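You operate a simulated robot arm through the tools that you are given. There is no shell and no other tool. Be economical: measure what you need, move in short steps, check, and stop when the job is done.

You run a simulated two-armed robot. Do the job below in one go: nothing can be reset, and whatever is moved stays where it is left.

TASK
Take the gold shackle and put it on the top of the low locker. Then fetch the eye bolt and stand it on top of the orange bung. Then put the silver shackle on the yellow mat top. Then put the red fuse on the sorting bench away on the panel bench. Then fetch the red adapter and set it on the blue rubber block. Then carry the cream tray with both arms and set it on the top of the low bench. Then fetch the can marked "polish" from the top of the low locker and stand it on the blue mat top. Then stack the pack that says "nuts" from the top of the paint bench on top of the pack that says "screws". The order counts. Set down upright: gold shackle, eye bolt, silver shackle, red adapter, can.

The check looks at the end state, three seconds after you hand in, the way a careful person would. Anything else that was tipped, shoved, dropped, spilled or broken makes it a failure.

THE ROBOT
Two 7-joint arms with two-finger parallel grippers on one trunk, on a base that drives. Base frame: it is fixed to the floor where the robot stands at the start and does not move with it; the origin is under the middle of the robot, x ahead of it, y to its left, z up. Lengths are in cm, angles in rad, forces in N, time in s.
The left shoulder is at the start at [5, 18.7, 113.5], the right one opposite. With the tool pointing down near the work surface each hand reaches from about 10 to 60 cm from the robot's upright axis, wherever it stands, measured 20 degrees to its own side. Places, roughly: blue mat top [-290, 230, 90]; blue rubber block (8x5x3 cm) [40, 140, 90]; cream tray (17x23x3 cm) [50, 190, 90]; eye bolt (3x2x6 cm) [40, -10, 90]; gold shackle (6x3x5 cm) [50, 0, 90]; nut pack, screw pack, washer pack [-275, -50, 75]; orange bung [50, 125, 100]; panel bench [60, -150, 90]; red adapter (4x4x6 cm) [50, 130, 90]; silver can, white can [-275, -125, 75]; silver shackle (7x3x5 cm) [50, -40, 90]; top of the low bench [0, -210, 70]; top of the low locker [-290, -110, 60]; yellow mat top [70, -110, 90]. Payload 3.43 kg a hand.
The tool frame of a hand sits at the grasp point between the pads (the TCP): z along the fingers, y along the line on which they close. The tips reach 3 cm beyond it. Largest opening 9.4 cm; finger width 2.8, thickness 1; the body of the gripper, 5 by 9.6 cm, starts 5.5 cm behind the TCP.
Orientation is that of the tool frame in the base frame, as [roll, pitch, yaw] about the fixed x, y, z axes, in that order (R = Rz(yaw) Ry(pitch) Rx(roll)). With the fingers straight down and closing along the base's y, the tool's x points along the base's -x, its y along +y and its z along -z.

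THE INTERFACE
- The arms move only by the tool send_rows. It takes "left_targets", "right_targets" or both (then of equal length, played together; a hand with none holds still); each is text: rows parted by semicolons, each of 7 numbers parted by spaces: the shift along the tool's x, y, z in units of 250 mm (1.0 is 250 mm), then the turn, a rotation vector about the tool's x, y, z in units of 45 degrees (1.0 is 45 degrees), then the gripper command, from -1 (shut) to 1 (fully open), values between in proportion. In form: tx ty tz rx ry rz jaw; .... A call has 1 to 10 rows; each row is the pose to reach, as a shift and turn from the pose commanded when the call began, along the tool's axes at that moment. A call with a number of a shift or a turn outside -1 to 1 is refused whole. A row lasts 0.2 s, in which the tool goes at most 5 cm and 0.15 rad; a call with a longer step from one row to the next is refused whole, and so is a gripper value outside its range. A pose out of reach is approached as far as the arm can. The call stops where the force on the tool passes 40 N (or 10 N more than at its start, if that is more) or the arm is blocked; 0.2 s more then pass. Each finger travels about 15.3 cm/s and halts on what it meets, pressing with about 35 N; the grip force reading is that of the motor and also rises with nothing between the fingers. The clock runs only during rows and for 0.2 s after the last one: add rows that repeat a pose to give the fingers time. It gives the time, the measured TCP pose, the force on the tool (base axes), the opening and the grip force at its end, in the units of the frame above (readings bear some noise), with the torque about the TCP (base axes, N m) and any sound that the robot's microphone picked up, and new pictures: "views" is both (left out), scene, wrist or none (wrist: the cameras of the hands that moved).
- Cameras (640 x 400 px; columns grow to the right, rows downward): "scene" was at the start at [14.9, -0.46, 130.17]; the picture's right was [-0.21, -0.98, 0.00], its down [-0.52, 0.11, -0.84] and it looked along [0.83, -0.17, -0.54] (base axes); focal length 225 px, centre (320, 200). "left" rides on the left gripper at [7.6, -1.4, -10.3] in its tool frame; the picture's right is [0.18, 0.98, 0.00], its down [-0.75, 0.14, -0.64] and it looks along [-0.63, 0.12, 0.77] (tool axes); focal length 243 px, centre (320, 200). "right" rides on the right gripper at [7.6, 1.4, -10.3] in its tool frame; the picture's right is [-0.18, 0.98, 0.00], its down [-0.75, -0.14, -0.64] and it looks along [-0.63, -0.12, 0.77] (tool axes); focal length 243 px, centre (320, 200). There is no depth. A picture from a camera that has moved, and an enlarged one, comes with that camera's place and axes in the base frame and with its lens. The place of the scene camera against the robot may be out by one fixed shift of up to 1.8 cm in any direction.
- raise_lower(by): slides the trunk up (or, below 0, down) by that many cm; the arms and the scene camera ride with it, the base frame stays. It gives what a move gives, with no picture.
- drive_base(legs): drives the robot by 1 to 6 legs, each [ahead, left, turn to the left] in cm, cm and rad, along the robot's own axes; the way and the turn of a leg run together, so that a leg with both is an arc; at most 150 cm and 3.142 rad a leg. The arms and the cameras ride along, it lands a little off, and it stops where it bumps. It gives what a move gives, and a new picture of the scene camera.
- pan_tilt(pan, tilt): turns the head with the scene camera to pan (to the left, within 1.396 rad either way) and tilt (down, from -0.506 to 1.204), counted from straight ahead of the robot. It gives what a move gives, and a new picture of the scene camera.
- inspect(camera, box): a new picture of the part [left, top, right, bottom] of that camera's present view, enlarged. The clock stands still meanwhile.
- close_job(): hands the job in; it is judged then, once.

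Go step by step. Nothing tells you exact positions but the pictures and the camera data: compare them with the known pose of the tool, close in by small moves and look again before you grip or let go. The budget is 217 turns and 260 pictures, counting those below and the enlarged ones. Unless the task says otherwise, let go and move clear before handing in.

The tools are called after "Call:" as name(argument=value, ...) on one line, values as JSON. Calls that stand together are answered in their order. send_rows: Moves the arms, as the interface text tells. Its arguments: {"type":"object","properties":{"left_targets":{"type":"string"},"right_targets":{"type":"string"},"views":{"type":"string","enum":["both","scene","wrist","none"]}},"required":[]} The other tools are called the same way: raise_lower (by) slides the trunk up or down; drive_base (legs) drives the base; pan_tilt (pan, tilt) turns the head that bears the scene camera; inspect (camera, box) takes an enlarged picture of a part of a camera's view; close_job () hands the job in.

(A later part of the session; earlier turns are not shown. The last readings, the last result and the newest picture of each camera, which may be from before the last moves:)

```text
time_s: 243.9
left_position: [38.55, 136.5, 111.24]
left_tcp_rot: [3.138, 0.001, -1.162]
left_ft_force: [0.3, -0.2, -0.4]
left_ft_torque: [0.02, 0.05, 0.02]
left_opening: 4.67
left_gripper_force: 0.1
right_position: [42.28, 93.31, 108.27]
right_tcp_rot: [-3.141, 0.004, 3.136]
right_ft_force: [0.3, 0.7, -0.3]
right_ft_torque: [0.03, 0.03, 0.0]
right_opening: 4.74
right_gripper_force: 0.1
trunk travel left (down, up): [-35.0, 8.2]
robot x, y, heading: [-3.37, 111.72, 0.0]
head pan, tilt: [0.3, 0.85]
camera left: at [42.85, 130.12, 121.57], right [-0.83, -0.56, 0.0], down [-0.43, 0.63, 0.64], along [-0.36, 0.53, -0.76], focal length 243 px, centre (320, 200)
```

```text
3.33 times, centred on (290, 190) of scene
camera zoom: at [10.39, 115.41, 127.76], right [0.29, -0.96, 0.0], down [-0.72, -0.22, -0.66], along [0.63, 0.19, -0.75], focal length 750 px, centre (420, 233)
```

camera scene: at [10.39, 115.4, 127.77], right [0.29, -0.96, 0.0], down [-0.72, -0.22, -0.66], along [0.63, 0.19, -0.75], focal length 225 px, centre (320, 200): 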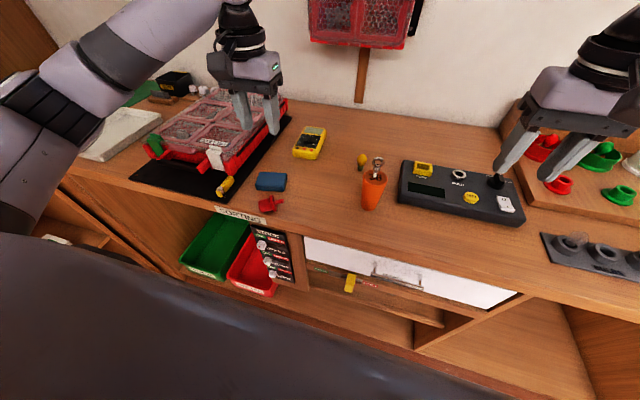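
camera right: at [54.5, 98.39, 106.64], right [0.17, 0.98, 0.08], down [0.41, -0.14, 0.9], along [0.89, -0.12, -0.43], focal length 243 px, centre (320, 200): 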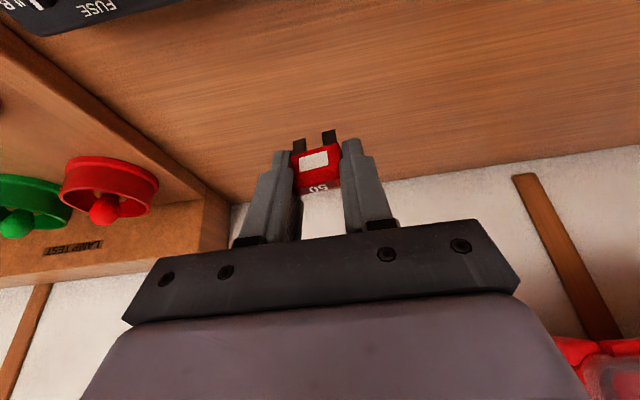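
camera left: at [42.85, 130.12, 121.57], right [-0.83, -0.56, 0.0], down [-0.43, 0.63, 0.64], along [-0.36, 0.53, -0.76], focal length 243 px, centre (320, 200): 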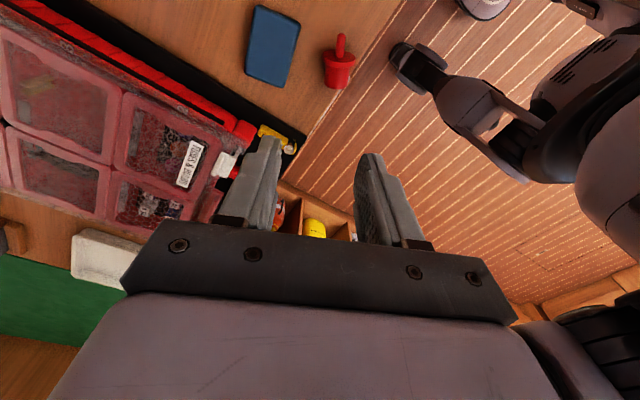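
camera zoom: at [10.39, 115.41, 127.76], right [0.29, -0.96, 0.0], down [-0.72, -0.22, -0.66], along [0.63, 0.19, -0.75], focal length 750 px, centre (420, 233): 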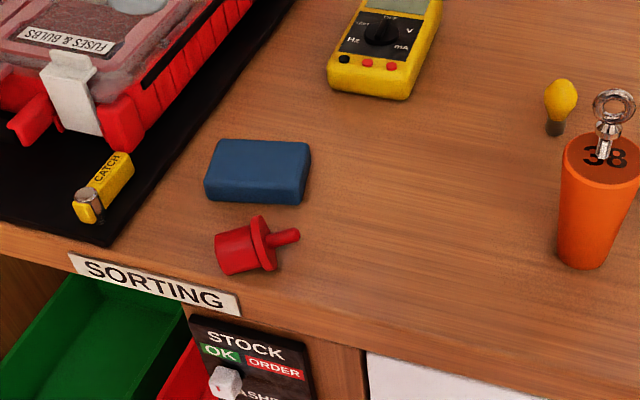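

The yaw works. Now I tilt the hand 45° and bring it to a pre-grasp position to the left of the adapter.

Call:
send_rows(left_targets="-0.05 0.015 0.08 0 0.18 0 0; -0.1 0.03 0.16 0 0.36 0 0; -0.15 0.045 0.24 0 0.54 0 0; -0.2 0.06 0.32 0 0.72 0 0; -0.24 0.07 0.4 0 0.9 0 0; -0.26 0.076 0.49 0 1.0 0 0; -0.26 0.076 0.49 0 1.0 0 0", views="both")

```text
time_s: 245.5
left_position: [34.19, 141.66, 98.87]
left_tcp_rot: [3.136, -0.784, -1.162]
left_ft_force: [-0.2, 0.7, 0.0]
left_ft_torque: [0.03, -0.01, 0.02]
left_opening: 4.71
left_gripper_force: 0.0
right_position: [42.32, 93.35, 108.18]
right_tcp_rot: [-3.141, 0.005, 3.135]
right_ft_force: [0.0, 0.5, 0.0]
right_ft_torque: [-0.02, 0.01, 0.01]
right_opening: 4.68
right_gripper_force: 0.1
trunk travel left (down, up): [-35.0, 8.2]
robot x, y, heading: [-3.2, 111.74, -0.003]
head pan, tilt: [0.3, 0.85]
camera scene: at [10.39, 115.4, 127.77], right [0.29, -0.96, 0.0], down [-0.72, -0.22, -0.66], along [0.63, 0.19, -0.75], focal length 225 px, centre (320, 200)
camera left: at [34.79, 143.97, 111.57], right [-0.85, -0.51, 0.13], down [-0.52, 0.85, -0.08], along [-0.07, -0.13, -0.99], focal length 243 px, centre (320, 200)
```

scene: 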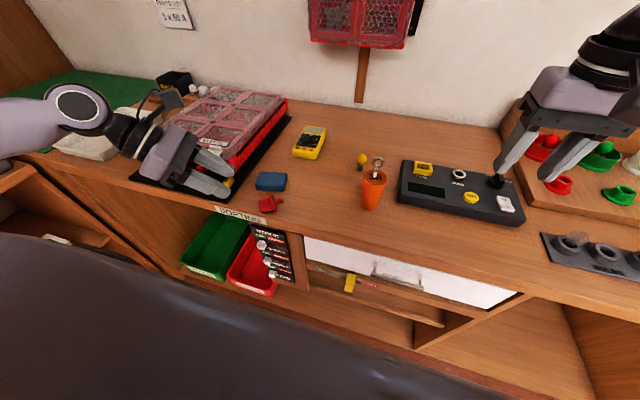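
left: 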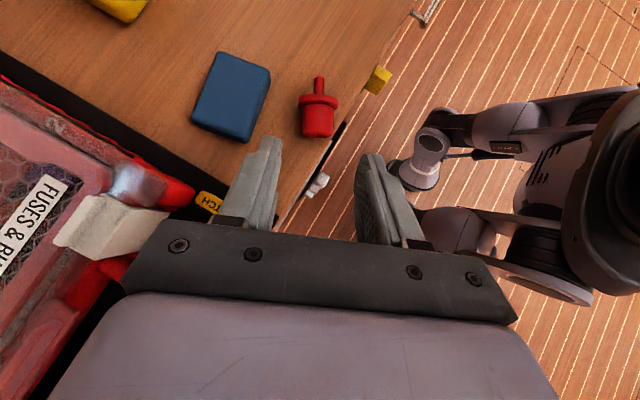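

The tilt works, and the wrist looks straight down on the adapter with its axis aligned. I move along the fingers toward the tube.

Call:
send_rows(left_targets="-0.035 0 0.1 0 0 0 0; -0.068 0 0.2 0 0 0 0; -0.068 0 0.28 0 0 0 0; -0.068 0 0.28 0 0 0 0", views="both")

```text
time_s: 246.5
left_position: [35.82, 138.13, 92.84]
left_tcp_rot: [3.137, -0.784, -1.162]
left_ft_force: [-0.3, 0.2, 0.6]
left_ft_torque: [0.01, 0.02, 0.04]
left_opening: 4.71
left_gripper_force: 0.1
right_position: [42.33, 93.19, 108.21]
right_tcp_rot: [-3.14, 0.005, 3.136]
right_ft_force: [-0.1, 0.0, -0.2]
right_ft_torque: [0.0, 0.0, 0.01]
right_opening: 4.7
right_gripper_force: 0.0
trunk travel left (down, up): [-35.0, 8.2]
robot x, y, heading: [-3.19, 111.57, -0.009]
head pan, tilt: [0.3, 0.85]
camera scene: at [10.39, 115.41, 127.77], right [0.29, -0.96, 0.0], down [-0.72, -0.22, -0.66], along [0.63, 0.19, -0.75], focal length 225 px, centre (320, 200)
camera left: at [36.42, 140.44, 105.57], right [-0.85, -0.51, 0.13], down [-0.52, 0.85, -0.08], along [-0.07, -0.13, -0.99], focal length 243 px, centre (320, 200)
```

scene: 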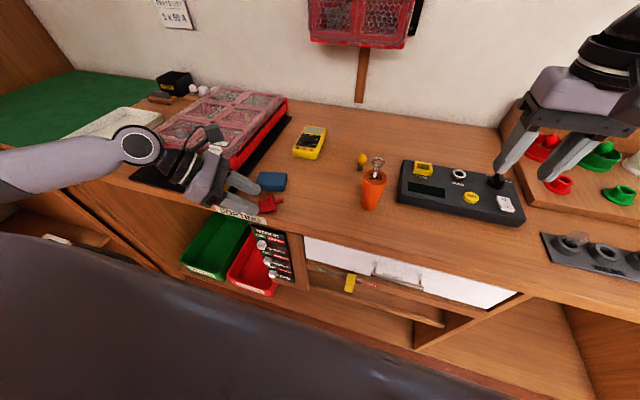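
left: 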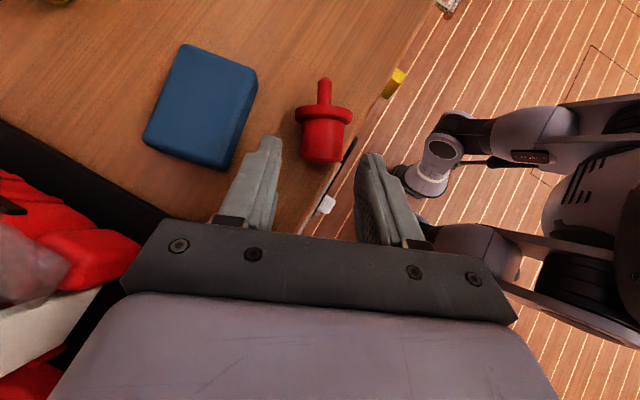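

Call:
send_rows(left_targets="-0.005 0 0.07 0 0 0 0; -0.007 0 0.122 0 0 0 0; -0.007 0 0.122 0 0 0 -0.3; -0.007 0 0.122 0 0 0 -1; -0.007 0 0.122 0 0 0 -1; -0.007 0 0.122 0 0 0 -1", views="wrist")

```text
time_s: 247.2
left_position: [36.7, 136.84, 91.13]
left_tcp_rot: [-3.123, -0.784, -1.166]
left_ft_force: [-12.7, 9.3, 15.4]
left_ft_torque: [0.28, 0.51, -0.42]
left_opening: 4.04
left_gripper_force: 6.3
right_position: [42.01, 93.52, 108.4]
right_tcp_rot: [-3.142, 0.008, 3.138]
right_ft_force: [0.4, 0.3, 0.6]
right_ft_torque: [-0.01, -0.01, 0.03]
right_opening: 4.68
right_gripper_force: 0.1
trunk travel left (down, up): [-35.0, 8.2]
robot x, y, heading: [-3.29, 111.68, -0.001]
head pan, tilt: [0.3, 0.85]
stopped in row 3 (left hand): the force on the tool passed its limit (the readings are from after the stop); the commanded pose is now the measured one
camera left: at [36.99, 139.11, 103.86], right [-0.85, -0.52, 0.12], down [-0.53, 0.85, -0.08], along [-0.06, -0.13, -0.99], focal length 243 px, centre (320, 200)
```

left: 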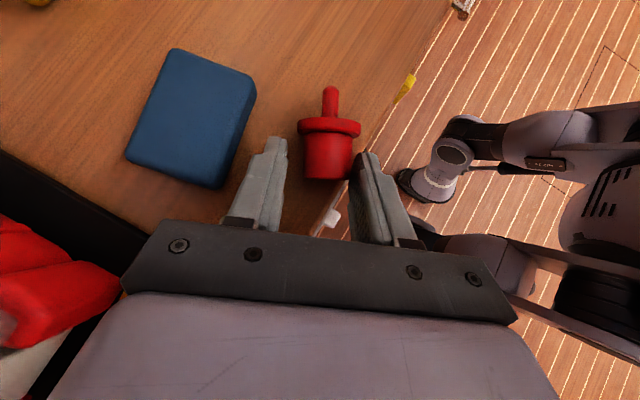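

The fingers touched the bench and the tube's side. I back off, centre on the tube, stay slightly higher, and close.

Call:
send_rows(left_targets="0 0 -0.04 0 0 0 0; 0.014 0.023 -0.04 0 0 0 0; 0.014 0.023 -0.015 0 0 0 0; 0.018 0.023 0.004 0 0 0 0; 0.018 0.023 0.004 0 0 0 -0.3; 0.018 0.023 0.004 0 0 0 -1; 0.018 0.023 0.004 0 0 0 -1; 0.018 0.023 0.004 0 0 0 -1", views="wrist")

```text
time_s: 249.0
left_position: [36.54, 136.07, 91.2]
left_tcp_rot: [-3.127, -0.786, -1.164]
left_ft_force: [-0.4, 0.0, 1.2]
left_ft_torque: [0.01, -0.01, 0.02]
left_opening: 3.43
left_gripper_force: 35.2
right_position: [42.21, 93.31, 108.2]
right_tcp_rot: [3.142, 0.005, 3.139]
right_ft_force: [-0.1, 0.8, 0.0]
right_ft_torque: [0.03, 0.03, 0.0]
right_opening: 4.7
right_gripper_force: 0.1
trunk travel left (down, up): [-35.0, 8.2]
robot x, y, heading: [-3.23, 111.82, -0.002]
head pan, tilt: [0.3, 0.85]
camera left: at [36.9, 138.37, 103.91], right [-0.85, -0.52, 0.12], down [-0.53, 0.85, -0.08], along [-0.06, -0.13, -0.99], focal length 243 px, centre (320, 200)
```

left: 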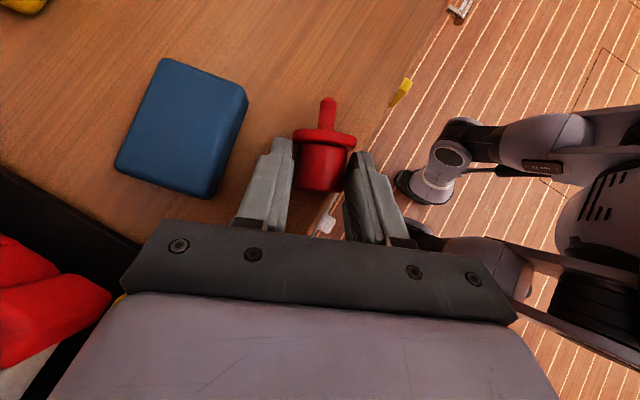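

Call:
send_rows(left_targets="0 0 0 0 0 0 0; -0.01 0 -0.01 0 0 0 0; -0.03 0 -0.03 0 0 0 0; -0.03 0 -0.03 0 0 0 -0.3; -0.03 0 -0.03 0 0 0 -1; -0.03 0 -0.03 0 0 0 -1; -0.03 0 -0.03 0 0 0 -1", views="wrist")

Call:
inspect(camera="left", box=[240, 80, 400, 240])

```text
time_s: 250.6
left_position: [36.05, 137.16, 91.23]
left_tcp_rot: [-3.125, -0.786, -1.166]
left_ft_force: [-0.2, -0.5, -0.1]
left_ft_torque: [-0.04, -0.03, -0.01]
left_opening: 2.59
left_gripper_force: 35.1
right_position: [42.29, 93.32, 108.27]
right_tcp_rot: [3.141, 0.006, 3.137]
right_ft_force: [-0.1, -0.2, 0.1]
right_ft_torque: [-0.01, 0.02, 0.0]
right_opening: 4.7
right_gripper_force: 0.1
trunk travel left (down, up): [-35.0, 8.2]
robot x, y, heading: [-3.51, 112.0, -0.003]
head pan, tilt: [0.3, 0.85]
camera left: at [36.44, 139.35, 103.91], right [-0.85, -0.52, 0.12], down [-0.53, 0.85, -0.08], along [-0.06, -0.13, -0.99], focal length 243 px, centre (320, 200)
```

left: 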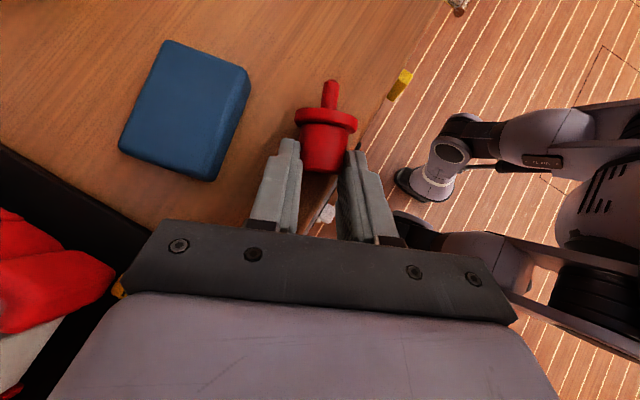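

```text
2.50 times, centred on (320, 160) of left
camera zoom: at [36.44, 139.35, 103.91], right [-0.85, -0.52, 0.12], down [-0.53, 0.85, -0.08], along [-0.06, -0.13, -0.99], focal length 606 px, centre (320, 300)
```

zoom: 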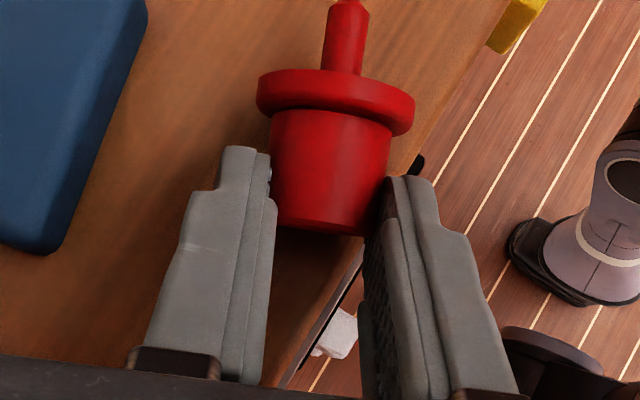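

The tube is held (2.6 cm). I lift, then rotate the hand step by step so that the pin points down.

Call:
send_rows(left_targets="0.1 0 -0.1 0 0 0 -1; 0.2 0 -0.2 0 0 0 -1; 0.32 0 -0.32 0 -0.15 0 -1; 0.36 0 -0.36 0 -0.34 0 -1; 0.38 0 -0.38 0 -0.53 0 -1; 0.38 0 -0.38 0 -0.72 0 -1; 0.38 0 -0.38 0 -0.91 0 -1; 0.38 0 -0.38 0 -1.0 0 -1", views="both")

```text
time_s: 252.4
left_position: [35.81, 137.12, 104.46]
left_tcp_rot: [-3.132, -0.001, -1.153]
left_ft_force: [0.3, 0.4, -0.1]
left_ft_torque: [0.0, 0.01, 0.0]
left_opening: 2.56
left_gripper_force: 35.2
right_position: [42.31, 93.35, 108.29]
right_tcp_rot: [-3.14, 0.005, 3.135]
right_ft_force: [-0.9, 0.1, 0.6]
right_ft_torque: [-0.01, -0.01, 0.0]
right_opening: 4.73
right_gripper_force: 0.0
trunk travel left (down, up): [-35.0, 8.2]
robot x, y, heading: [-3.14, 111.27, -0.003]
head pan, tilt: [0.3, 0.85]
camera scene: at [10.39, 115.48, 127.76], right [0.29, -0.96, 0.0], down [-0.72, -0.22, -0.66], along [0.63, 0.19, -0.75], focal length 225 px, centre (320, 200)
camera left: at [40.12, 130.78, 114.91], right [-0.82, -0.57, -0.01], down [-0.44, 0.63, 0.64], along [-0.36, 0.53, -0.77], focal length 243 px, centre (320, 200)
```

scene: 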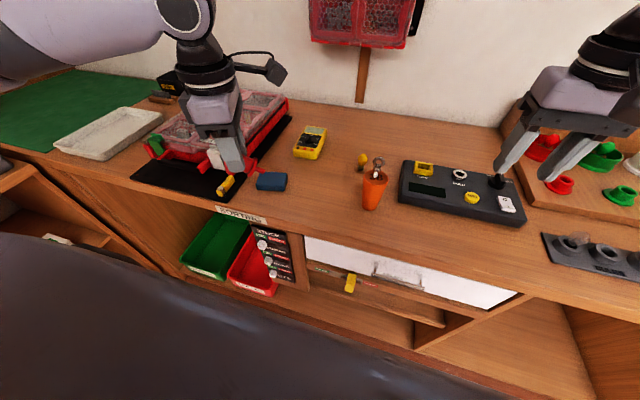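
left: 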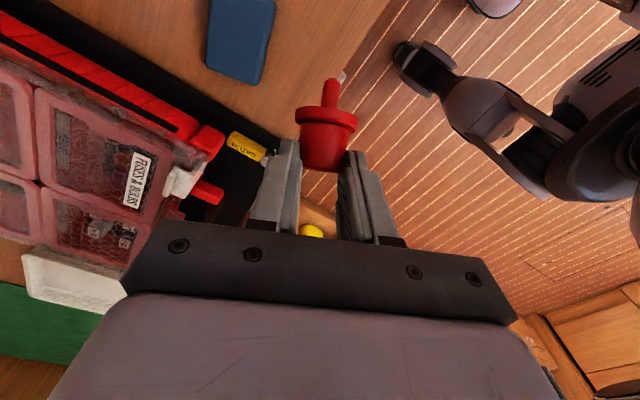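

Call:
send_rows(left_targets="0 0 0 0 0 0.19 -1; 0 0 0 0 0 0.38 -1; 0 0 0 0 0 0.57 -1; 0 0 0 0 0 0.76 -1; 0 0 0 0 0 0.95 -1", views="none")

Call:
send_rows(left_targets="0 0 0 0 0 0.19 -1; 0 0 0 0 0 0.38 -1; 0 0 0 0 0 0.57 -1; 0 0 0 0 0 0.76 -1; 0 0 0 0 0 0.95 -1", views="none")

Call:
send_rows(left_targets="0 0 0 0 0 0.19 -1; 0 0 0 0 0 0.38 -1; 0 0 0 0 0 0.57 -1; 0 0 0 0 0 0.63 -1", views="none")

Call:
send_rows(left_targets="0 0 0 0 -0.19 0 -1; 0 0 0 0 -0.38 0 -1; 0 0 0 0 -0.57 0 -1; 0 0 0 0 -0.76 0 -1; 0 0 0 0 -0.95 0 -1; 0 0 0 0 -1.0 0 -1", views="both")

```text
time_s: 253.6
left_position: [35.91, 137.15, 104.61]
left_tcp_rot: [-3.136, 0.008, -1.905]
left_ft_force: [-0.7, -0.2, -0.1]
left_ft_torque: [0.0, -0.03, 0.0]
left_opening: 2.56
left_gripper_force: 35.0
right_position: [42.2, 93.35, 108.3]
right_tcp_rot: [-3.139, 0.006, 3.139]
right_ft_force: [0.6, -0.7, 0.1]
right_ft_torque: [0.03, -0.01, -0.01]
right_opening: 4.73
right_gripper_force: 0.1
trunk travel left (down, up): [-35.0, 8.2]
robot x, y, heading: [-3.32, 111.97, -0.0]
head pan, tilt: [0.3, 0.85]
```

```text
time_s: 254.8
left_position: [35.95, 136.96, 104.61]
left_tcp_rot: [-3.141, 0.011, -2.651]
left_ft_force: [0.0, 0.2, 0.0]
left_ft_torque: [-0.01, -0.02, 0.0]
left_opening: 2.56
left_gripper_force: 35.6
right_position: [42.26, 93.32, 108.19]
right_tcp_rot: [3.141, 0.005, 3.136]
right_ft_force: [-0.2, -0.9, -0.3]
right_ft_torque: [0.01, 0.0, -0.01]
right_opening: 4.7
right_gripper_force: 0.0
trunk travel left (down, up): [-35.0, 8.2]
robot x, y, heading: [-3.26, 111.74, 0.001]
head pan, tilt: [0.3, 0.85]
```

```text
time_s: 255.8
left_position: [35.97, 137.13, 104.6]
left_tcp_rot: [3.137, 0.009, 3.139]
left_ft_force: [0.6, -0.3, -1.1]
left_ft_torque: [-0.02, -0.02, 0.03]
left_opening: 2.59
left_gripper_force: 35.1
right_position: [42.23, 93.43, 108.36]
right_tcp_rot: [3.141, 0.005, 3.137]
right_ft_force: [-0.6, 0.3, -0.1]
right_ft_torque: [-0.03, -0.03, -0.03]
right_opening: 4.68
right_gripper_force: 0.0
trunk travel left (down, up): [-35.0, 8.2]
robot x, y, heading: [-3.17, 111.84, 0.003]
head pan, tilt: [0.3, 0.85]
```

```text
time_s: 257.2
left_position: [36.87, 137.07, 104.84]
left_tcp_rot: [3.135, 0.797, 3.136]
left_ft_force: [0.4, -0.5, 0.2]
left_ft_torque: [0.02, -0.01, 0.01]
left_opening: 2.58
left_gripper_force: 34.2
left hand out of reach, approached as far as the arm can: row 6
right_position: [42.28, 93.42, 108.2]
right_tcp_rot: [-3.141, 0.005, 3.139]
right_ft_force: [1.0, 1.0, -0.2]
right_ft_torque: [0.01, -0.02, 0.0]
right_opening: 4.72
right_gripper_force: 0.0
trunk travel left (down, up): [-35.0, 8.2]
robot x, y, heading: [-3.39, 111.88, 0.0]
head pan, tilt: [0.3, 0.85]
camera scene: at [10.37, 115.47, 127.76], right [0.29, -0.96, 0.0], down [-0.72, -0.22, -0.66], along [0.63, 0.19, -0.75], focal length 225 px, centre (320, 200)
camera left: at [24.12, 135.77, 106.59], right [-0.13, 0.98, -0.13], down [0.07, 0.14, 0.99], along [0.99, 0.12, -0.08], focal length 243 px, centre (320, 200)
```

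scene: 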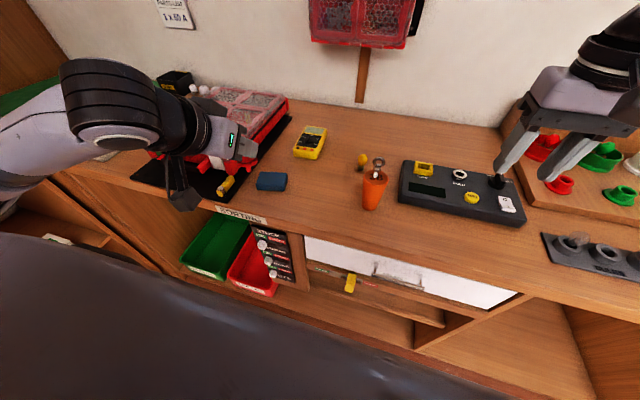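
left: 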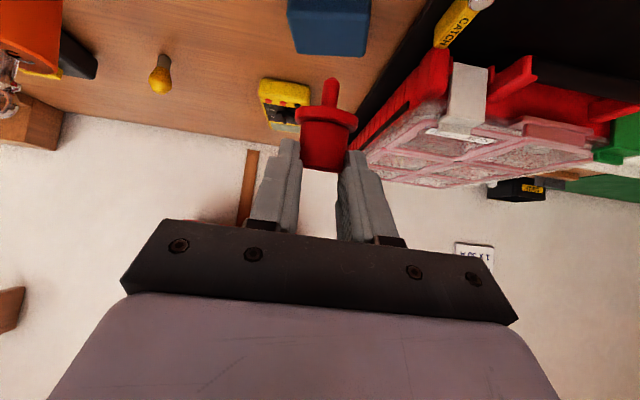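

Call:
inspect(camera="left", box=[280, 70, 380, 180])

Call:
inspect(camera="scene", box=[150, 110, 310, 230])

```text
3.64 times, centred on (330, 125) of left
camera zoom: at [24.12, 135.77, 106.59], right [-0.13, 0.98, -0.13], down [0.07, 0.14, 0.99], along [0.99, 0.12, -0.08], focal length 882 px, centre (284, 473)
```

zoom: 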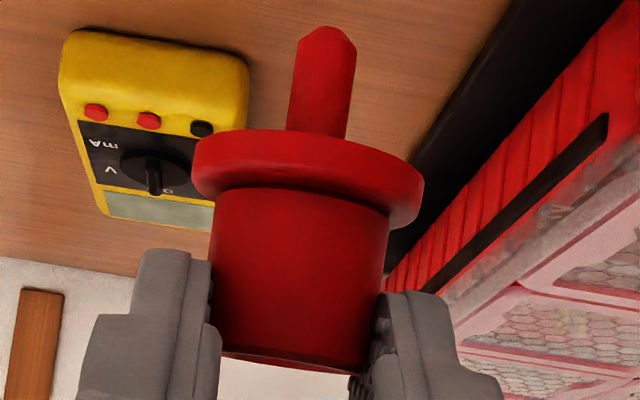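

```text
3.33 times, centred on (230, 170) of scene
camera zoom: at [10.37, 115.47, 127.76], right [0.29, -0.96, 0.0], down [-0.72, -0.22, -0.66], along [0.63, 0.19, -0.75], focal length 750 px, centre (620, 300)
```

zoom: 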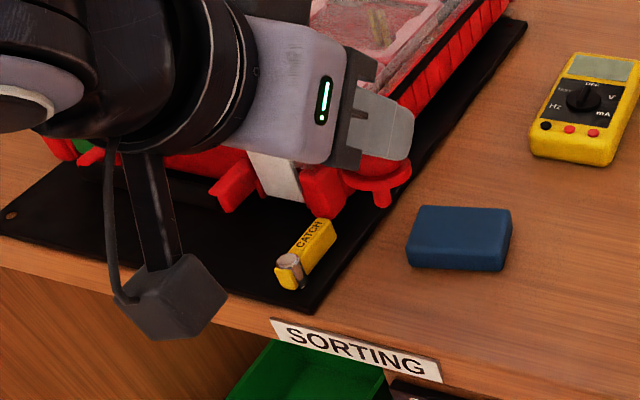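

The pin points down but the top leans forward by about 10°. I move forward over the block and tilt a further 10°.

Call:
send_rows(left_targets="-0.1 0 0.1 0 0 0 -1; -0.18 0 0.18 0 -0.1 0 -1; -0.19 0 0.19 0 -0.22 0 -1; -0.19 0 0.19 0 -0.22 0 -1", views="none")

Call:
inspect(camera="left", box=[260, 50, 400, 200])

Call:
inspect(camera="scene", box=[200, 110, 320, 210])

```text
time_s: 258.2
left_position: [43.63, 137.09, 104.81]
left_tcp_rot: [3.133, 0.969, 3.136]
left_ft_force: [-0.4, -0.4, 1.3]
left_ft_torque: [0.02, 0.01, -0.02]
left_opening: 2.56
left_gripper_force: 34.9
right_position: [42.36, 93.42, 108.28]
right_tcp_rot: [3.141, 0.005, 3.136]
right_ft_force: [0.1, -0.3, -1.1]
right_ft_torque: [-0.02, -0.04, 0.03]
right_opening: 4.7
right_gripper_force: 0.0
trunk travel left (down, up): [-35.0, 8.2]
robot x, y, heading: [-3.24, 111.72, 0.0]
head pan, tilt: [0.3, 0.85]
```

```text
2.67 times, centred on (330, 125) of left
camera zoom: at [30.81, 135.7, 104.44], right [-0.1, 0.98, -0.15], down [-0.1, 0.14, 0.99], along [0.99, 0.12, 0.09], focal length 647 px, centre (293, 400)
```

zoom: 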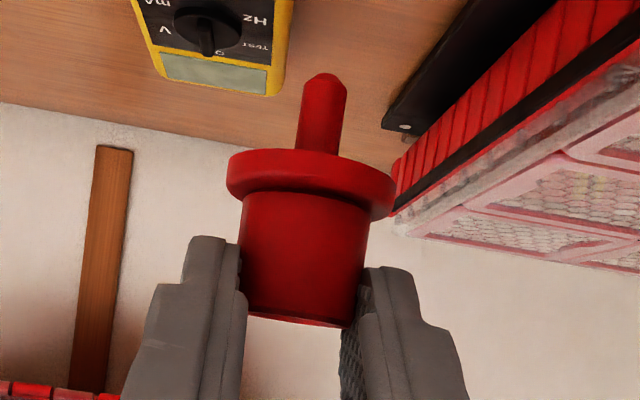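

```text
4.00 times, centred on (260, 160) of scene
camera zoom: at [10.37, 115.47, 127.76], right [0.29, -0.96, 0.0], down [-0.72, -0.22, -0.66], along [0.63, 0.19, -0.75], focal length 900 px, centre (560, 360)
```

zoom: 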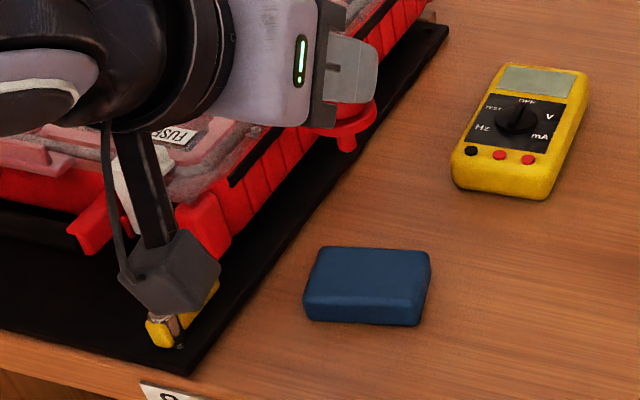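

Call:
inspect(camera="left", box=[305, 95, 355, 185])

Call:
inspect(camera="right", box=[0, 0, 640, 400])

```text
4.44 times, centred on (330, 140) of left
camera zoom: at [30.81, 135.7, 104.44], right [-0.1, 0.98, -0.15], down [-0.1, 0.14, 0.99], along [0.99, 0.12, 0.09], focal length 1078 px, centre (276, 467)
```

zoom: 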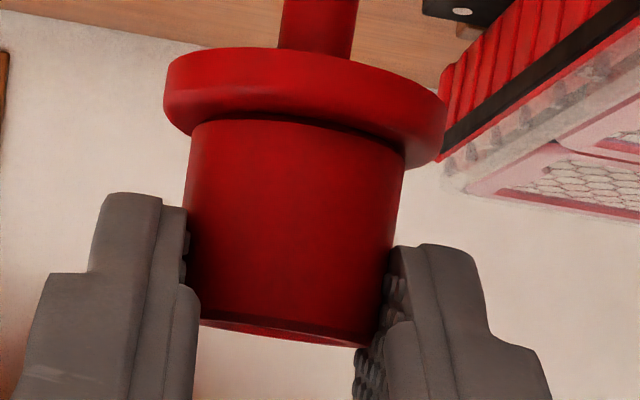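

```text
1.00 times, centred on (320, 200) of right
camera zoom: at [34.74, 94.89, 118.46], right [0.19, 0.98, 0.0], down [0.75, -0.14, 0.65], along [0.64, -0.12, -0.76], focal length 243 px, centre (320, 200)
```

zoom: 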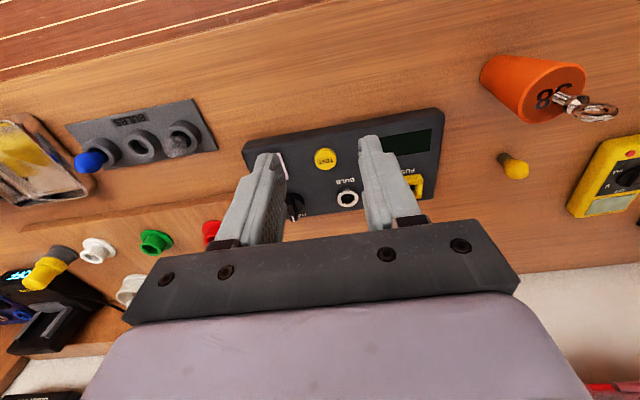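

The adapter is now within about 2° of vertical. I correct the small sideways lean, move over the block centre, and lower to just above it.

Call:
send_rows(left_targets="0.05 -0.008 -0.02 -0.027 0 0.04 -1; 0.12 -0.016 0.0 -0.027 0 0.04 -1; 0.2 -0.016 0.05 -0.027 0 0.04 -1; 0.274 -0.016 0.11 -0.027 0 0.04 -1; 0.274 -0.016 0.11 -0.027 0 0.04 -1", views="wrist")

Call:
inspect(camera="scene", box=[220, 140, 320, 215])

```text
time_s: 259.4
left_position: [42.12, 136.77, 97.67]
left_tcp_rot: [3.066, 0.965, 3.079]
left_ft_force: [0.7, -0.4, -0.8]
left_ft_torque: [0.02, 0.0, -0.01]
left_opening: 2.56
left_gripper_force: 35.3
right_position: [42.29, 93.36, 108.36]
right_tcp_rot: [-3.141, 0.005, 3.139]
right_ft_force: [0.1, 0.1, 0.2]
right_ft_torque: [0.0, -0.01, 0.04]
right_opening: 4.69
right_gripper_force: 0.0
trunk travel left (down, up): [-35.0, 8.2]
robot x, y, heading: [-3.43, 111.99, -0.0]
head pan, tilt: [0.3, 0.85]
camera left: at [29.23, 135.27, 97.17], right [-0.1, 0.99, -0.11], down [-0.1, 0.1, 0.99], along [0.99, 0.11, 0.09], focal length 243 px, centre (320, 200)
```

left: 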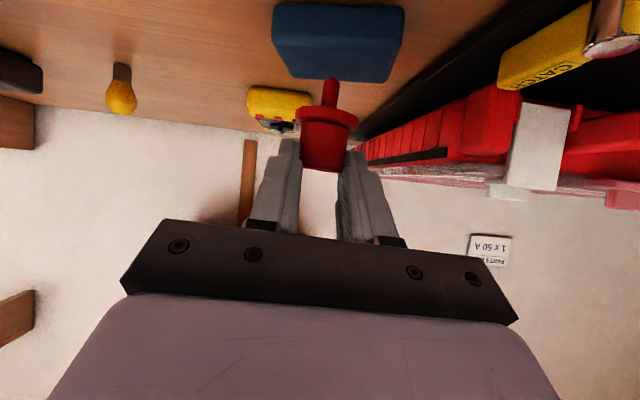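

```text
5.33 times, centred on (270, 178) of scene
camera zoom: at [10.37, 115.47, 127.76], right [0.29, -0.96, 0.0], down [-0.72, -0.22, -0.66], along [0.63, 0.19, -0.75], focal length 1200 px, centre (587, 320)
```

zoom: 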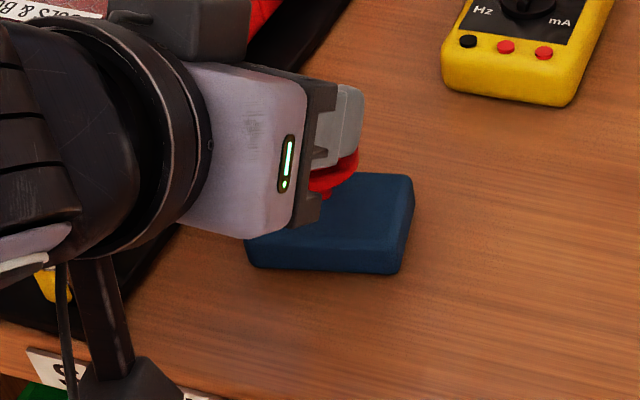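

Well aligned over the block. I lower in fine steps until first contact.

Call:
send_rows(left_targets="0.016 0 0.011 0 0 0 -1; 0.028 0 0.019 0 0 0 -1; 0.033 0 0.0227 0 0 0 -1; 0.036 0 0.025 0 0 0 -1", views="none")

Call:
inspect(camera="left", box=[270, 0, 400, 180])

```text
time_s: 260.4
left_position: [42.09, 136.74, 96.59]
left_tcp_rot: [3.067, 0.968, 3.079]
left_ft_force: [-0.4, -0.2, 1.0]
left_ft_torque: [-0.02, 0.03, 0.01]
left_opening: 2.58
left_gripper_force: 34.7
right_position: [42.31, 93.45, 108.23]
right_tcp_rot: [-3.14, 0.006, 3.135]
right_ft_force: [0.2, -0.2, -0.1]
right_ft_torque: [-0.01, -0.01, 0.0]
right_opening: 4.69
right_gripper_force: 0.0
trunk travel left (down, up): [-35.0, 8.2]
robot x, y, heading: [-3.56, 111.92, -0.003]
head pan, tilt: [0.3, 0.85]
```

```text
2.22 times, centred on (335, 90) of left
camera zoom: at [29.23, 135.4, 96.18], right [-0.1, 0.99, -0.11], down [-0.1, 0.1, 0.99], along [0.99, 0.11, 0.09], focal length 539 px, centre (287, 444)
```

zoom: 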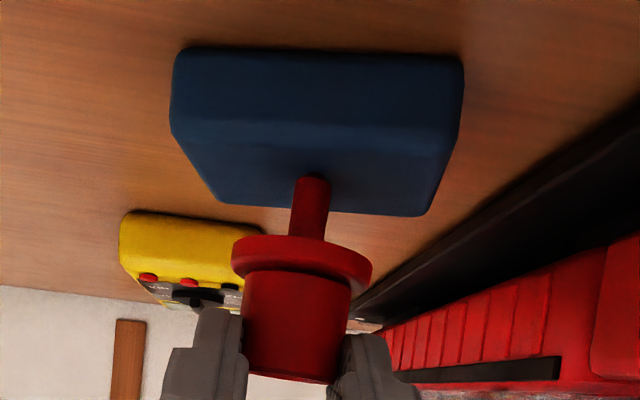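

Call:
send_rows(left_targets="0.004 0 0.003 0 0 0 -1; 0.008 0 0.006 0 0 0 -1; 0.012 0 0.0085 0 0 0 -1", views="none")

```text
time_s: 261.2
left_position: [42.17, 136.74, 96.51]
left_tcp_rot: [3.066, 0.976, 3.078]
left_ft_force: [-0.7, -0.5, 17.2]
left_ft_torque: [0.1, -0.31, -0.02]
left_opening: 2.56
left_gripper_force: 35.3
right_position: [42.17, 93.28, 108.44]
right_tcp_rot: [3.14, 0.007, 3.136]
right_ft_force: [-0.2, 0.4, 0.0]
right_ft_torque: [0.03, 0.02, -0.01]
right_opening: 4.75
right_gripper_force: 0.0
trunk travel left (down, up): [-35.0, 8.2]
robot x, y, heading: [-3.25, 111.75, -0.0]
head pan, tilt: [0.3, 0.85]
```

Call:
send_rows(left_targets="-0.005 0 -0.0034 0 0 0 -1; -0.007 0 -0.005 0 0 0 -1; -0.007 0 -0.005 0 0 0 -1", views="none")

Call:
inspect(camera="left", box=[290, 40, 370, 180])

```text
time_s: 262.0
left_position: [41.98, 136.75, 96.55]
left_tcp_rot: [3.064, 0.97, 3.08]
left_ft_force: [5.3, 0.2, 16.4]
left_ft_torque: [0.04, -0.59, 0.0]
left_opening: 2.57
left_gripper_force: 35.3
right_position: [42.05, 93.52, 108.28]
right_tcp_rot: [3.141, 0.006, 3.136]
right_ft_force: [0.1, 0.0, 0.5]
right_ft_torque: [-0.01, -0.02, 0.02]
right_opening: 4.72
right_gripper_force: 0.0
trunk travel left (down, up): [-35.0, 8.2]
robot x, y, heading: [-3.33, 111.81, -0.002]
head pan, tilt: [0.3, 0.85]
```

```text
2.86 times, centred on (330, 110) of left
camera zoom: at [29.17, 135.36, 96.1], right [-0.1, 0.99, -0.11], down [-0.1, 0.1, 0.99], along [0.99, 0.11, 0.09], focal length 693 px, centre (291, 457)
```

zoom: 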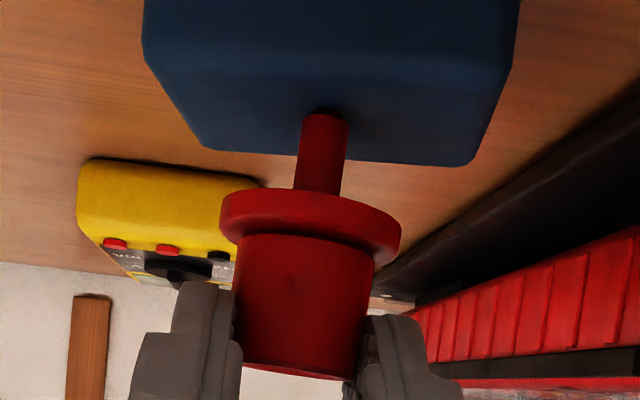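

Call:
send_rows(left_targets="-0.005 0 -0.0034 0 0 0 -1; -0.007 0 -0.005 0 0 0 -1; -0.007 0 -0.005 0 0 0 -1", views="none")

```text
time_s: 262.8
left_position: [41.98, 136.7, 96.57]
left_tcp_rot: [3.067, 0.964, 3.079]
left_ft_force: [3.5, 0.7, 8.1]
left_ft_torque: [0.03, -0.4, -0.01]
left_opening: 2.59
left_gripper_force: 35.3
right_position: [42.16, 93.24, 108.3]
right_tcp_rot: [3.14, 0.005, 3.137]
right_ft_force: [0.3, -0.7, 0.0]
right_ft_torque: [-0.04, -0.01, -0.01]
right_opening: 4.71
right_gripper_force: 0.0
trunk travel left (down, up): [-35.0, 8.2]
robot x, y, heading: [-3.37, 111.73, -0.005]
head pan, tilt: [0.3, 0.85]
```

Call:
send_rows(left_targets="-0.003 0 -0.002 0 0 0 -1; -0.003 0 -0.002 0 0 0 -0.42; -0.003 0 -0.002 0 0 0 -0.36; -0.003 0 -0.002 0 0 0 -0.28; -0.003 0 -0.002 0 0 0 -0.28", views="wrist")

```text
time_s: 264.0
left_position: [42.08, 136.86, 96.74]
left_tcp_rot: [3.066, 0.965, 3.08]
left_ft_force: [0.5, -0.4, -0.5]
left_ft_torque: [0.03, -0.02, -0.03]
left_opening: 3.4
left_gripper_force: 0.1
right_position: [42.23, 93.31, 108.21]
right_tcp_rot: [-3.141, 0.005, 3.137]
right_ft_force: [-1.2, 0.1, 0.7]
right_ft_torque: [-0.01, -0.02, 0.0]
right_opening: 4.69
right_gripper_force: 0.0
trunk travel left (down, up): [-35.0, 8.2]
robot x, y, heading: [-3.63, 111.69, -0.005]
head pan, tilt: [0.3, 0.85]
camera left: at [29.2, 135.43, 96.32], right [-0.1, 0.99, -0.11], down [-0.1, 0.1, 0.99], along [0.99, 0.11, 0.09], focal length 243 px, centre (320, 200)
```

left: 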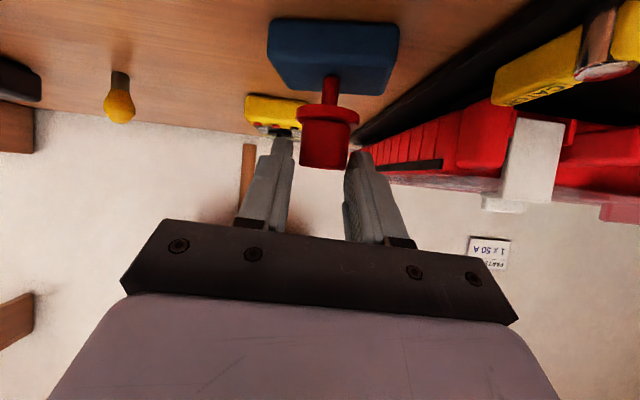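

It stands. I open a little more and back straight out along the fingers.

Call:
send_rows(left_targets="0 0 0 0 0 0 -0.1; 0 0 0 0 0 0 -0.05; 0 0 -0.06 0 0 0 0; 0 0 -0.16 0 0 0 0; 0 0 -0.32 0 0 0 0; 0 0 -0.48 0 0 0 0", views="both")

```text
time_s: 265.4
left_position: [39.28, 135.82, 104.56]
left_tcp_rot: [3.064, 0.968, 3.078]
left_ft_force: [-0.1, -0.6, -0.5]
left_ft_torque: [0.04, 0.02, -0.04]
left_opening: 4.68
left_gripper_force: 0.2
left hand out of reach, approached as far as the arm can: row 5, 6
right_position: [42.26, 93.3, 108.27]
right_tcp_rot: [3.139, 0.006, 3.137]
right_ft_force: [0.5, -0.2, 0.7]
right_ft_torque: [-0.02, 0.0, 0.03]
right_opening: 4.69
right_gripper_force: 0.0
trunk travel left (down, up): [-35.0, 8.2]
robot x, y, heading: [-3.1, 111.52, -0.002]
head pan, tilt: [0.3, 0.85]
camera scene: at [10.39, 115.41, 127.76], right [0.29, -0.96, 0.0], down [-0.72, -0.22, -0.66], along [0.63, 0.19, -0.75], focal length 225 px, centre (320, 200)
camera left: at [26.48, 134.46, 104.05], right [-0.1, 0.99, -0.11], down [-0.1, 0.1, 0.99], along [0.99, 0.11, 0.09], focal length 243 px, centre (320, 200)
```

scene: 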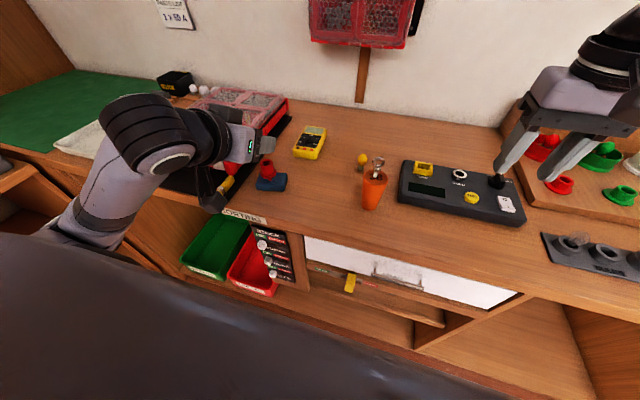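
left: 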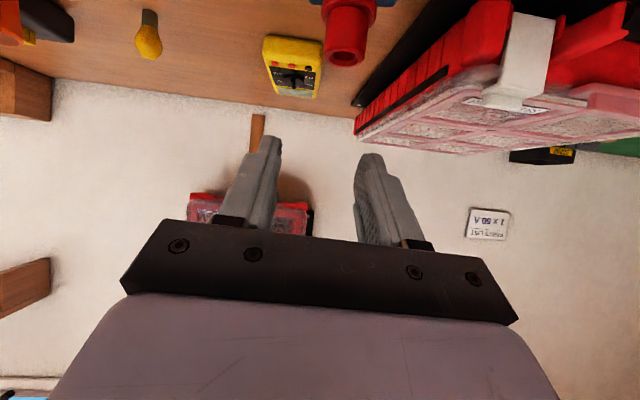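

The adapter stands on the blue block. I raise the hand and return it to the normal posture.

Call:
send_rows(left_targets="-0.08 0 -0.06 0 0 0 0; -0.165 0 -0.113 0 0.1 0 0; -0.2 0 -0.15 0 0.29 0 0; -0.2 0 -0.18 0 0.48 0 0; -0.2 0 -0.2 0.01 0.67 -0.01 0; -0.2 0 -0.22 0.02 0.86 -0.02 0; -0.2 0 -0.22 0.03 1.0 -0.03 0", views="none")

Call:
send_rows(left_targets="0 0 -0.05 0 0.12 0 0; 0 0 -0.1 0 0.23 0 0; 0 0 -0.1 0 0.23 0 0", views="both")

```text
time_s: 267.0
left_position: [37.74, 135.57, 111.66]
left_tcp_rot: [3.131, 0.18, -3.136]
left_ft_force: [-0.1, 0.6, -0.1]
left_ft_torque: [0.01, -0.01, 0.03]
left_opening: 4.68
left_gripper_force: 0.2
right_position: [42.25, 93.38, 108.12]
right_tcp_rot: [-3.141, 0.006, 3.138]
right_ft_force: [0.4, -0.1, 0.4]
right_ft_torque: [0.02, -0.01, -0.04]
right_opening: 4.69
right_gripper_force: 0.0
trunk travel left (down, up): [-35.0, 8.2]
robot x, y, heading: [-2.97, 111.65, -0.001]
head pan, tilt: [0.3, 0.85]
```

```text
time_s: 267.8
left_position: [37.3, 135.55, 114.06]
left_tcp_rot: [3.133, 0.0, -3.136]
left_ft_force: [-0.4, -0.7, 0.8]
left_ft_torque: [0.0, 0.01, 0.01]
left_opening: 4.7
left_gripper_force: 0.0
right_position: [42.38, 93.31, 108.21]
right_tcp_rot: [-3.141, 0.006, 3.136]
right_ft_force: [0.2, 0.0, 0.2]
right_ft_torque: [0.02, 0.01, -0.02]
right_opening: 4.69
right_gripper_force: 0.0
trunk travel left (down, up): [-35.0, 8.2]
robot x, y, heading: [-2.69, 111.75, -0.003]
head pan, tilt: [0.3, 0.85]
camera scene: at [10.37, 115.48, 127.76], right [0.29, -0.96, 0.0], down [-0.72, -0.22, -0.66], along [0.63, 0.19, -0.75], focal length 225 px, centre (320, 200)
camera left: at [29.64, 134.09, 124.48], right [-0.19, 0.98, 0.01], down [0.75, 0.14, 0.64], along [0.63, 0.13, -0.77], focal length 243 px, centre (320, 200)
```

scene: 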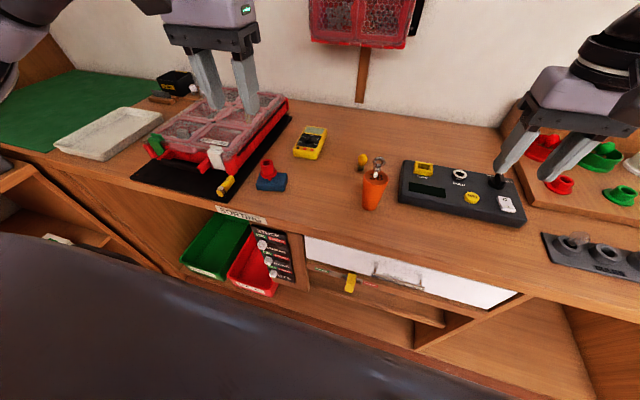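
left: 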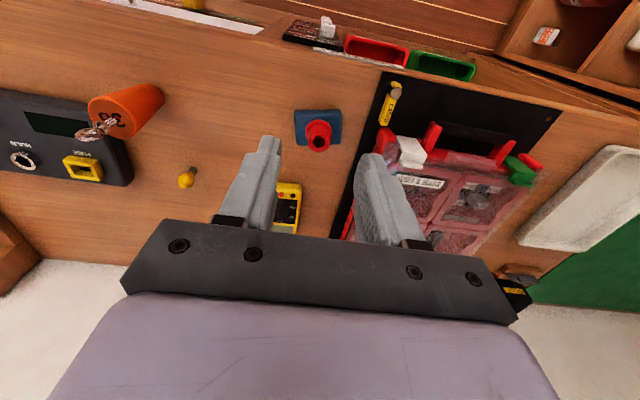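

The adapter stands upright. Next is the cream tray, centred near (50, 191) with its long side along x. I drive left and turn to face it squarely.

Call:
drive_base(legs=[[-15, 0, 0], [0, 62, 0], [0, 0, 0.32]])

```text
time_s: 273.3
left_position: [12.56, 209.46, 114.07]
left_tcp_rot: [3.133, 0.002, -2.812]
left_ft_force: [0.1, -0.6, 0.5]
left_ft_torque: [0.02, 0.01, 0.04]
left_opening: 4.72
left_gripper_force: 0.2
right_position: [30.6, 170.92, 108.3]
right_tcp_rot: [-3.141, 0.006, -2.823]
right_ft_force: [0.0, 0.2, -0.3]
right_ft_torque: [0.0, 0.0, -0.02]
right_opening: 4.72
right_gripper_force: 0.1
trunk travel left (down, up): [-35.0, 8.2]
robot x, y, heading: [-18.5, 173.89, 0.322]
head pan, tilt: [0.3, 0.85]
camera scene: at [-6.15, 181.76, 127.76], right [0.58, -0.81, 0.0], down [-0.61, -0.44, -0.66], along [0.54, 0.38, -0.75], focal length 225 px, centre (320, 200)
```

scene: 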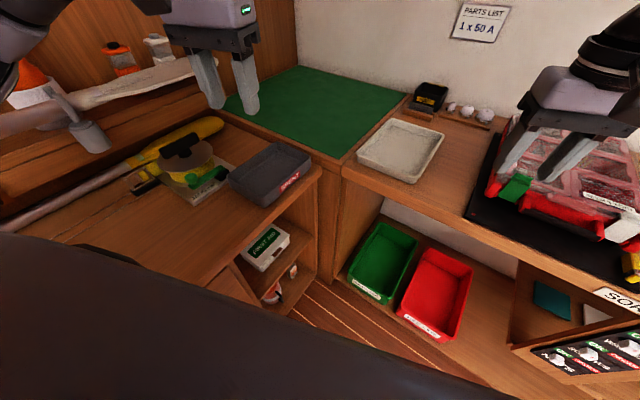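

I drive closer and bring both hands over the tray's side walls.

Call:
drive_base(legs=[[15.4, -2.9, 0]])

Call:
send_rows(left_targets="-0.09 -0.12 0.03 0 0 0.07 0; -0.18 -0.24 0.06 0 0 0.14 0; -0.28 -0.36 0.12 0 0 0.21 0; -0.37 -0.47 0.2 0 0 0.28 0; -0.47 -0.59 0.3 0 0 0.35 0; -0.56 -0.7 0.4 0 0 0.42 0; -0.56 -0.7 0.4 0 0 0.42 0", right_targets="-0.02 0.07 0 0 0 0.07 0; -0.05 0.14 0 0 0 0.14 0; -0.08 0.21 0.03 0 0 0.21 0; -0.11 0.28 0.06 0 0 0.28 0; -0.14 0.34 0.12 0 0 0.35 0; -0.17 0.4 0.17 0 0 0.405 0; -0.17 0.4 0.17 0 0 0.405 0", views="both")

```text
time_s: 274.7
left_position: [27.97, 211.47, 114.16]
left_tcp_rot: [3.132, 0.001, -2.813]
left_ft_force: [-0.2, -0.9, -0.6]
left_ft_torque: [-0.01, 0.0, 0.01]
left_opening: 4.67
left_gripper_force: 0.0
right_position: [46.06, 172.94, 108.22]
right_tcp_rot: [3.141, 0.004, -2.824]
right_ft_force: [0.2, 0.2, -0.9]
right_ft_torque: [-0.03, -0.02, -0.02]
right_opening: 4.68
right_gripper_force: 0.1
trunk travel left (down, up): [-35.0, 8.2]
robot x, y, heading: [-2.88, 176.05, 0.32]
head pan, tilt: [0.3, 0.85]
camera scene: at [9.28, 183.8, 127.75], right [0.58, -0.81, 0.0], down [-0.61, -0.44, -0.66], along [0.54, 0.38, -0.75], focal length 225 px, centre (320, 200)
```

scene: 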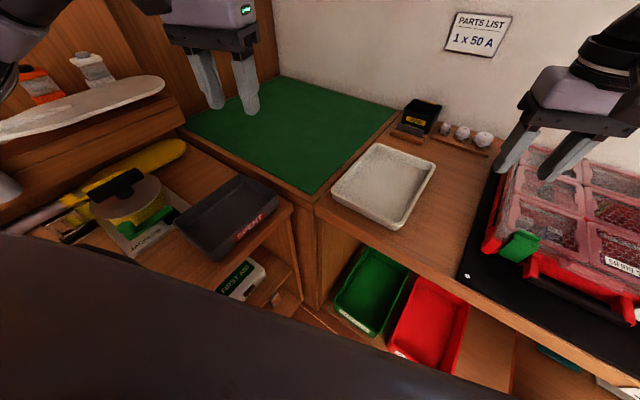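

```text
time_s: 276.3
left_position: [46.72, 199.48, 103.88]
left_tcp_rot: [3.13, -0.001, 3.138]
left_ft_force: [-1.1, 0.7, 0.6]
left_ft_torque: [0.02, 0.02, 0.02]
left_opening: 4.7
left_gripper_force: 0.0
right_position: [47.15, 183.94, 103.93]
right_tcp_rot: [3.14, 0.005, 3.14]
right_ft_force: [-0.3, -1.1, 0.3]
right_ft_torque: [0.01, 0.01, 0.0]
right_opening: 4.72
right_gripper_force: 0.0
trunk travel left (down, up): [-35.0, 8.2]
robot x, y, heading: [-2.96, 176.48, 0.319]
head pan, tilt: [0.3, 0.85]
camera scene: at [9.19, 183.79, 127.77], right [0.58, -0.81, 0.0], down [-0.61, -0.44, -0.66], along [0.54, 0.38, -0.75], focal length 225 px, centre (320, 200)
camera right: at [39.53, 185.37, 114.2], right [0.19, 0.98, 0.0], down [0.75, -0.14, 0.65], along [0.64, -0.12, -0.76], focal length 243 px, centre (320, 200)
camera left: at [39.05, 198.02, 114.23], right [-0.18, 0.98, 0.01], down [0.76, 0.13, 0.64], along [0.63, 0.12, -0.77], focal length 243 px, centre (320, 200)
```

scene: 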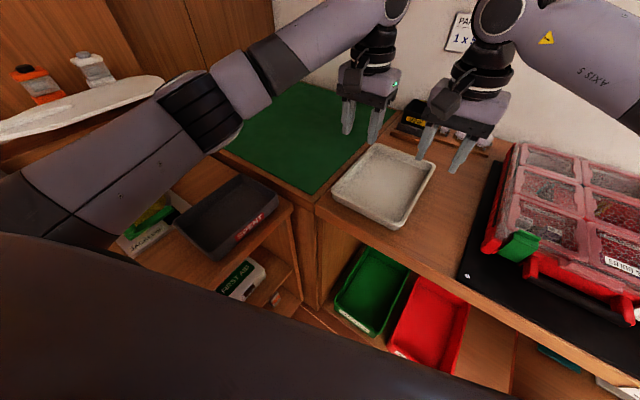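
right: 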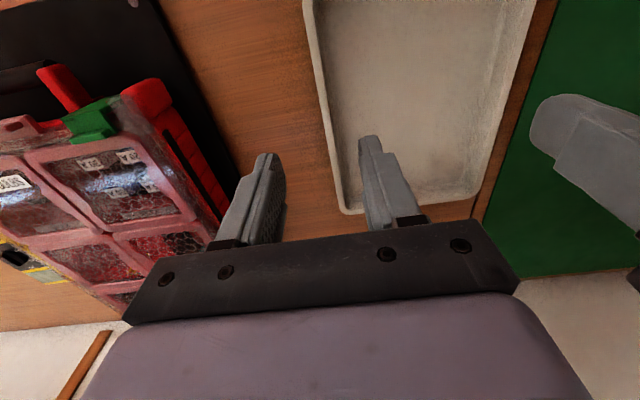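
left: 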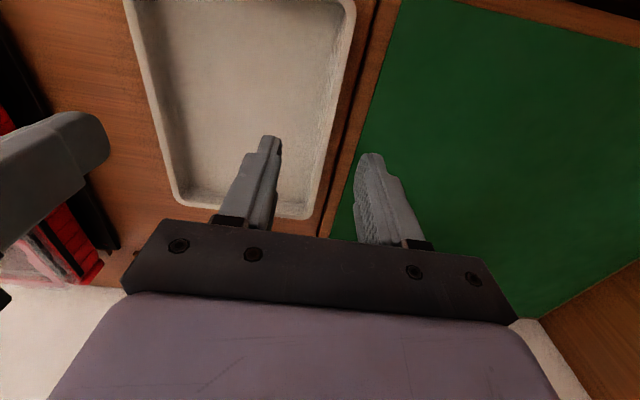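

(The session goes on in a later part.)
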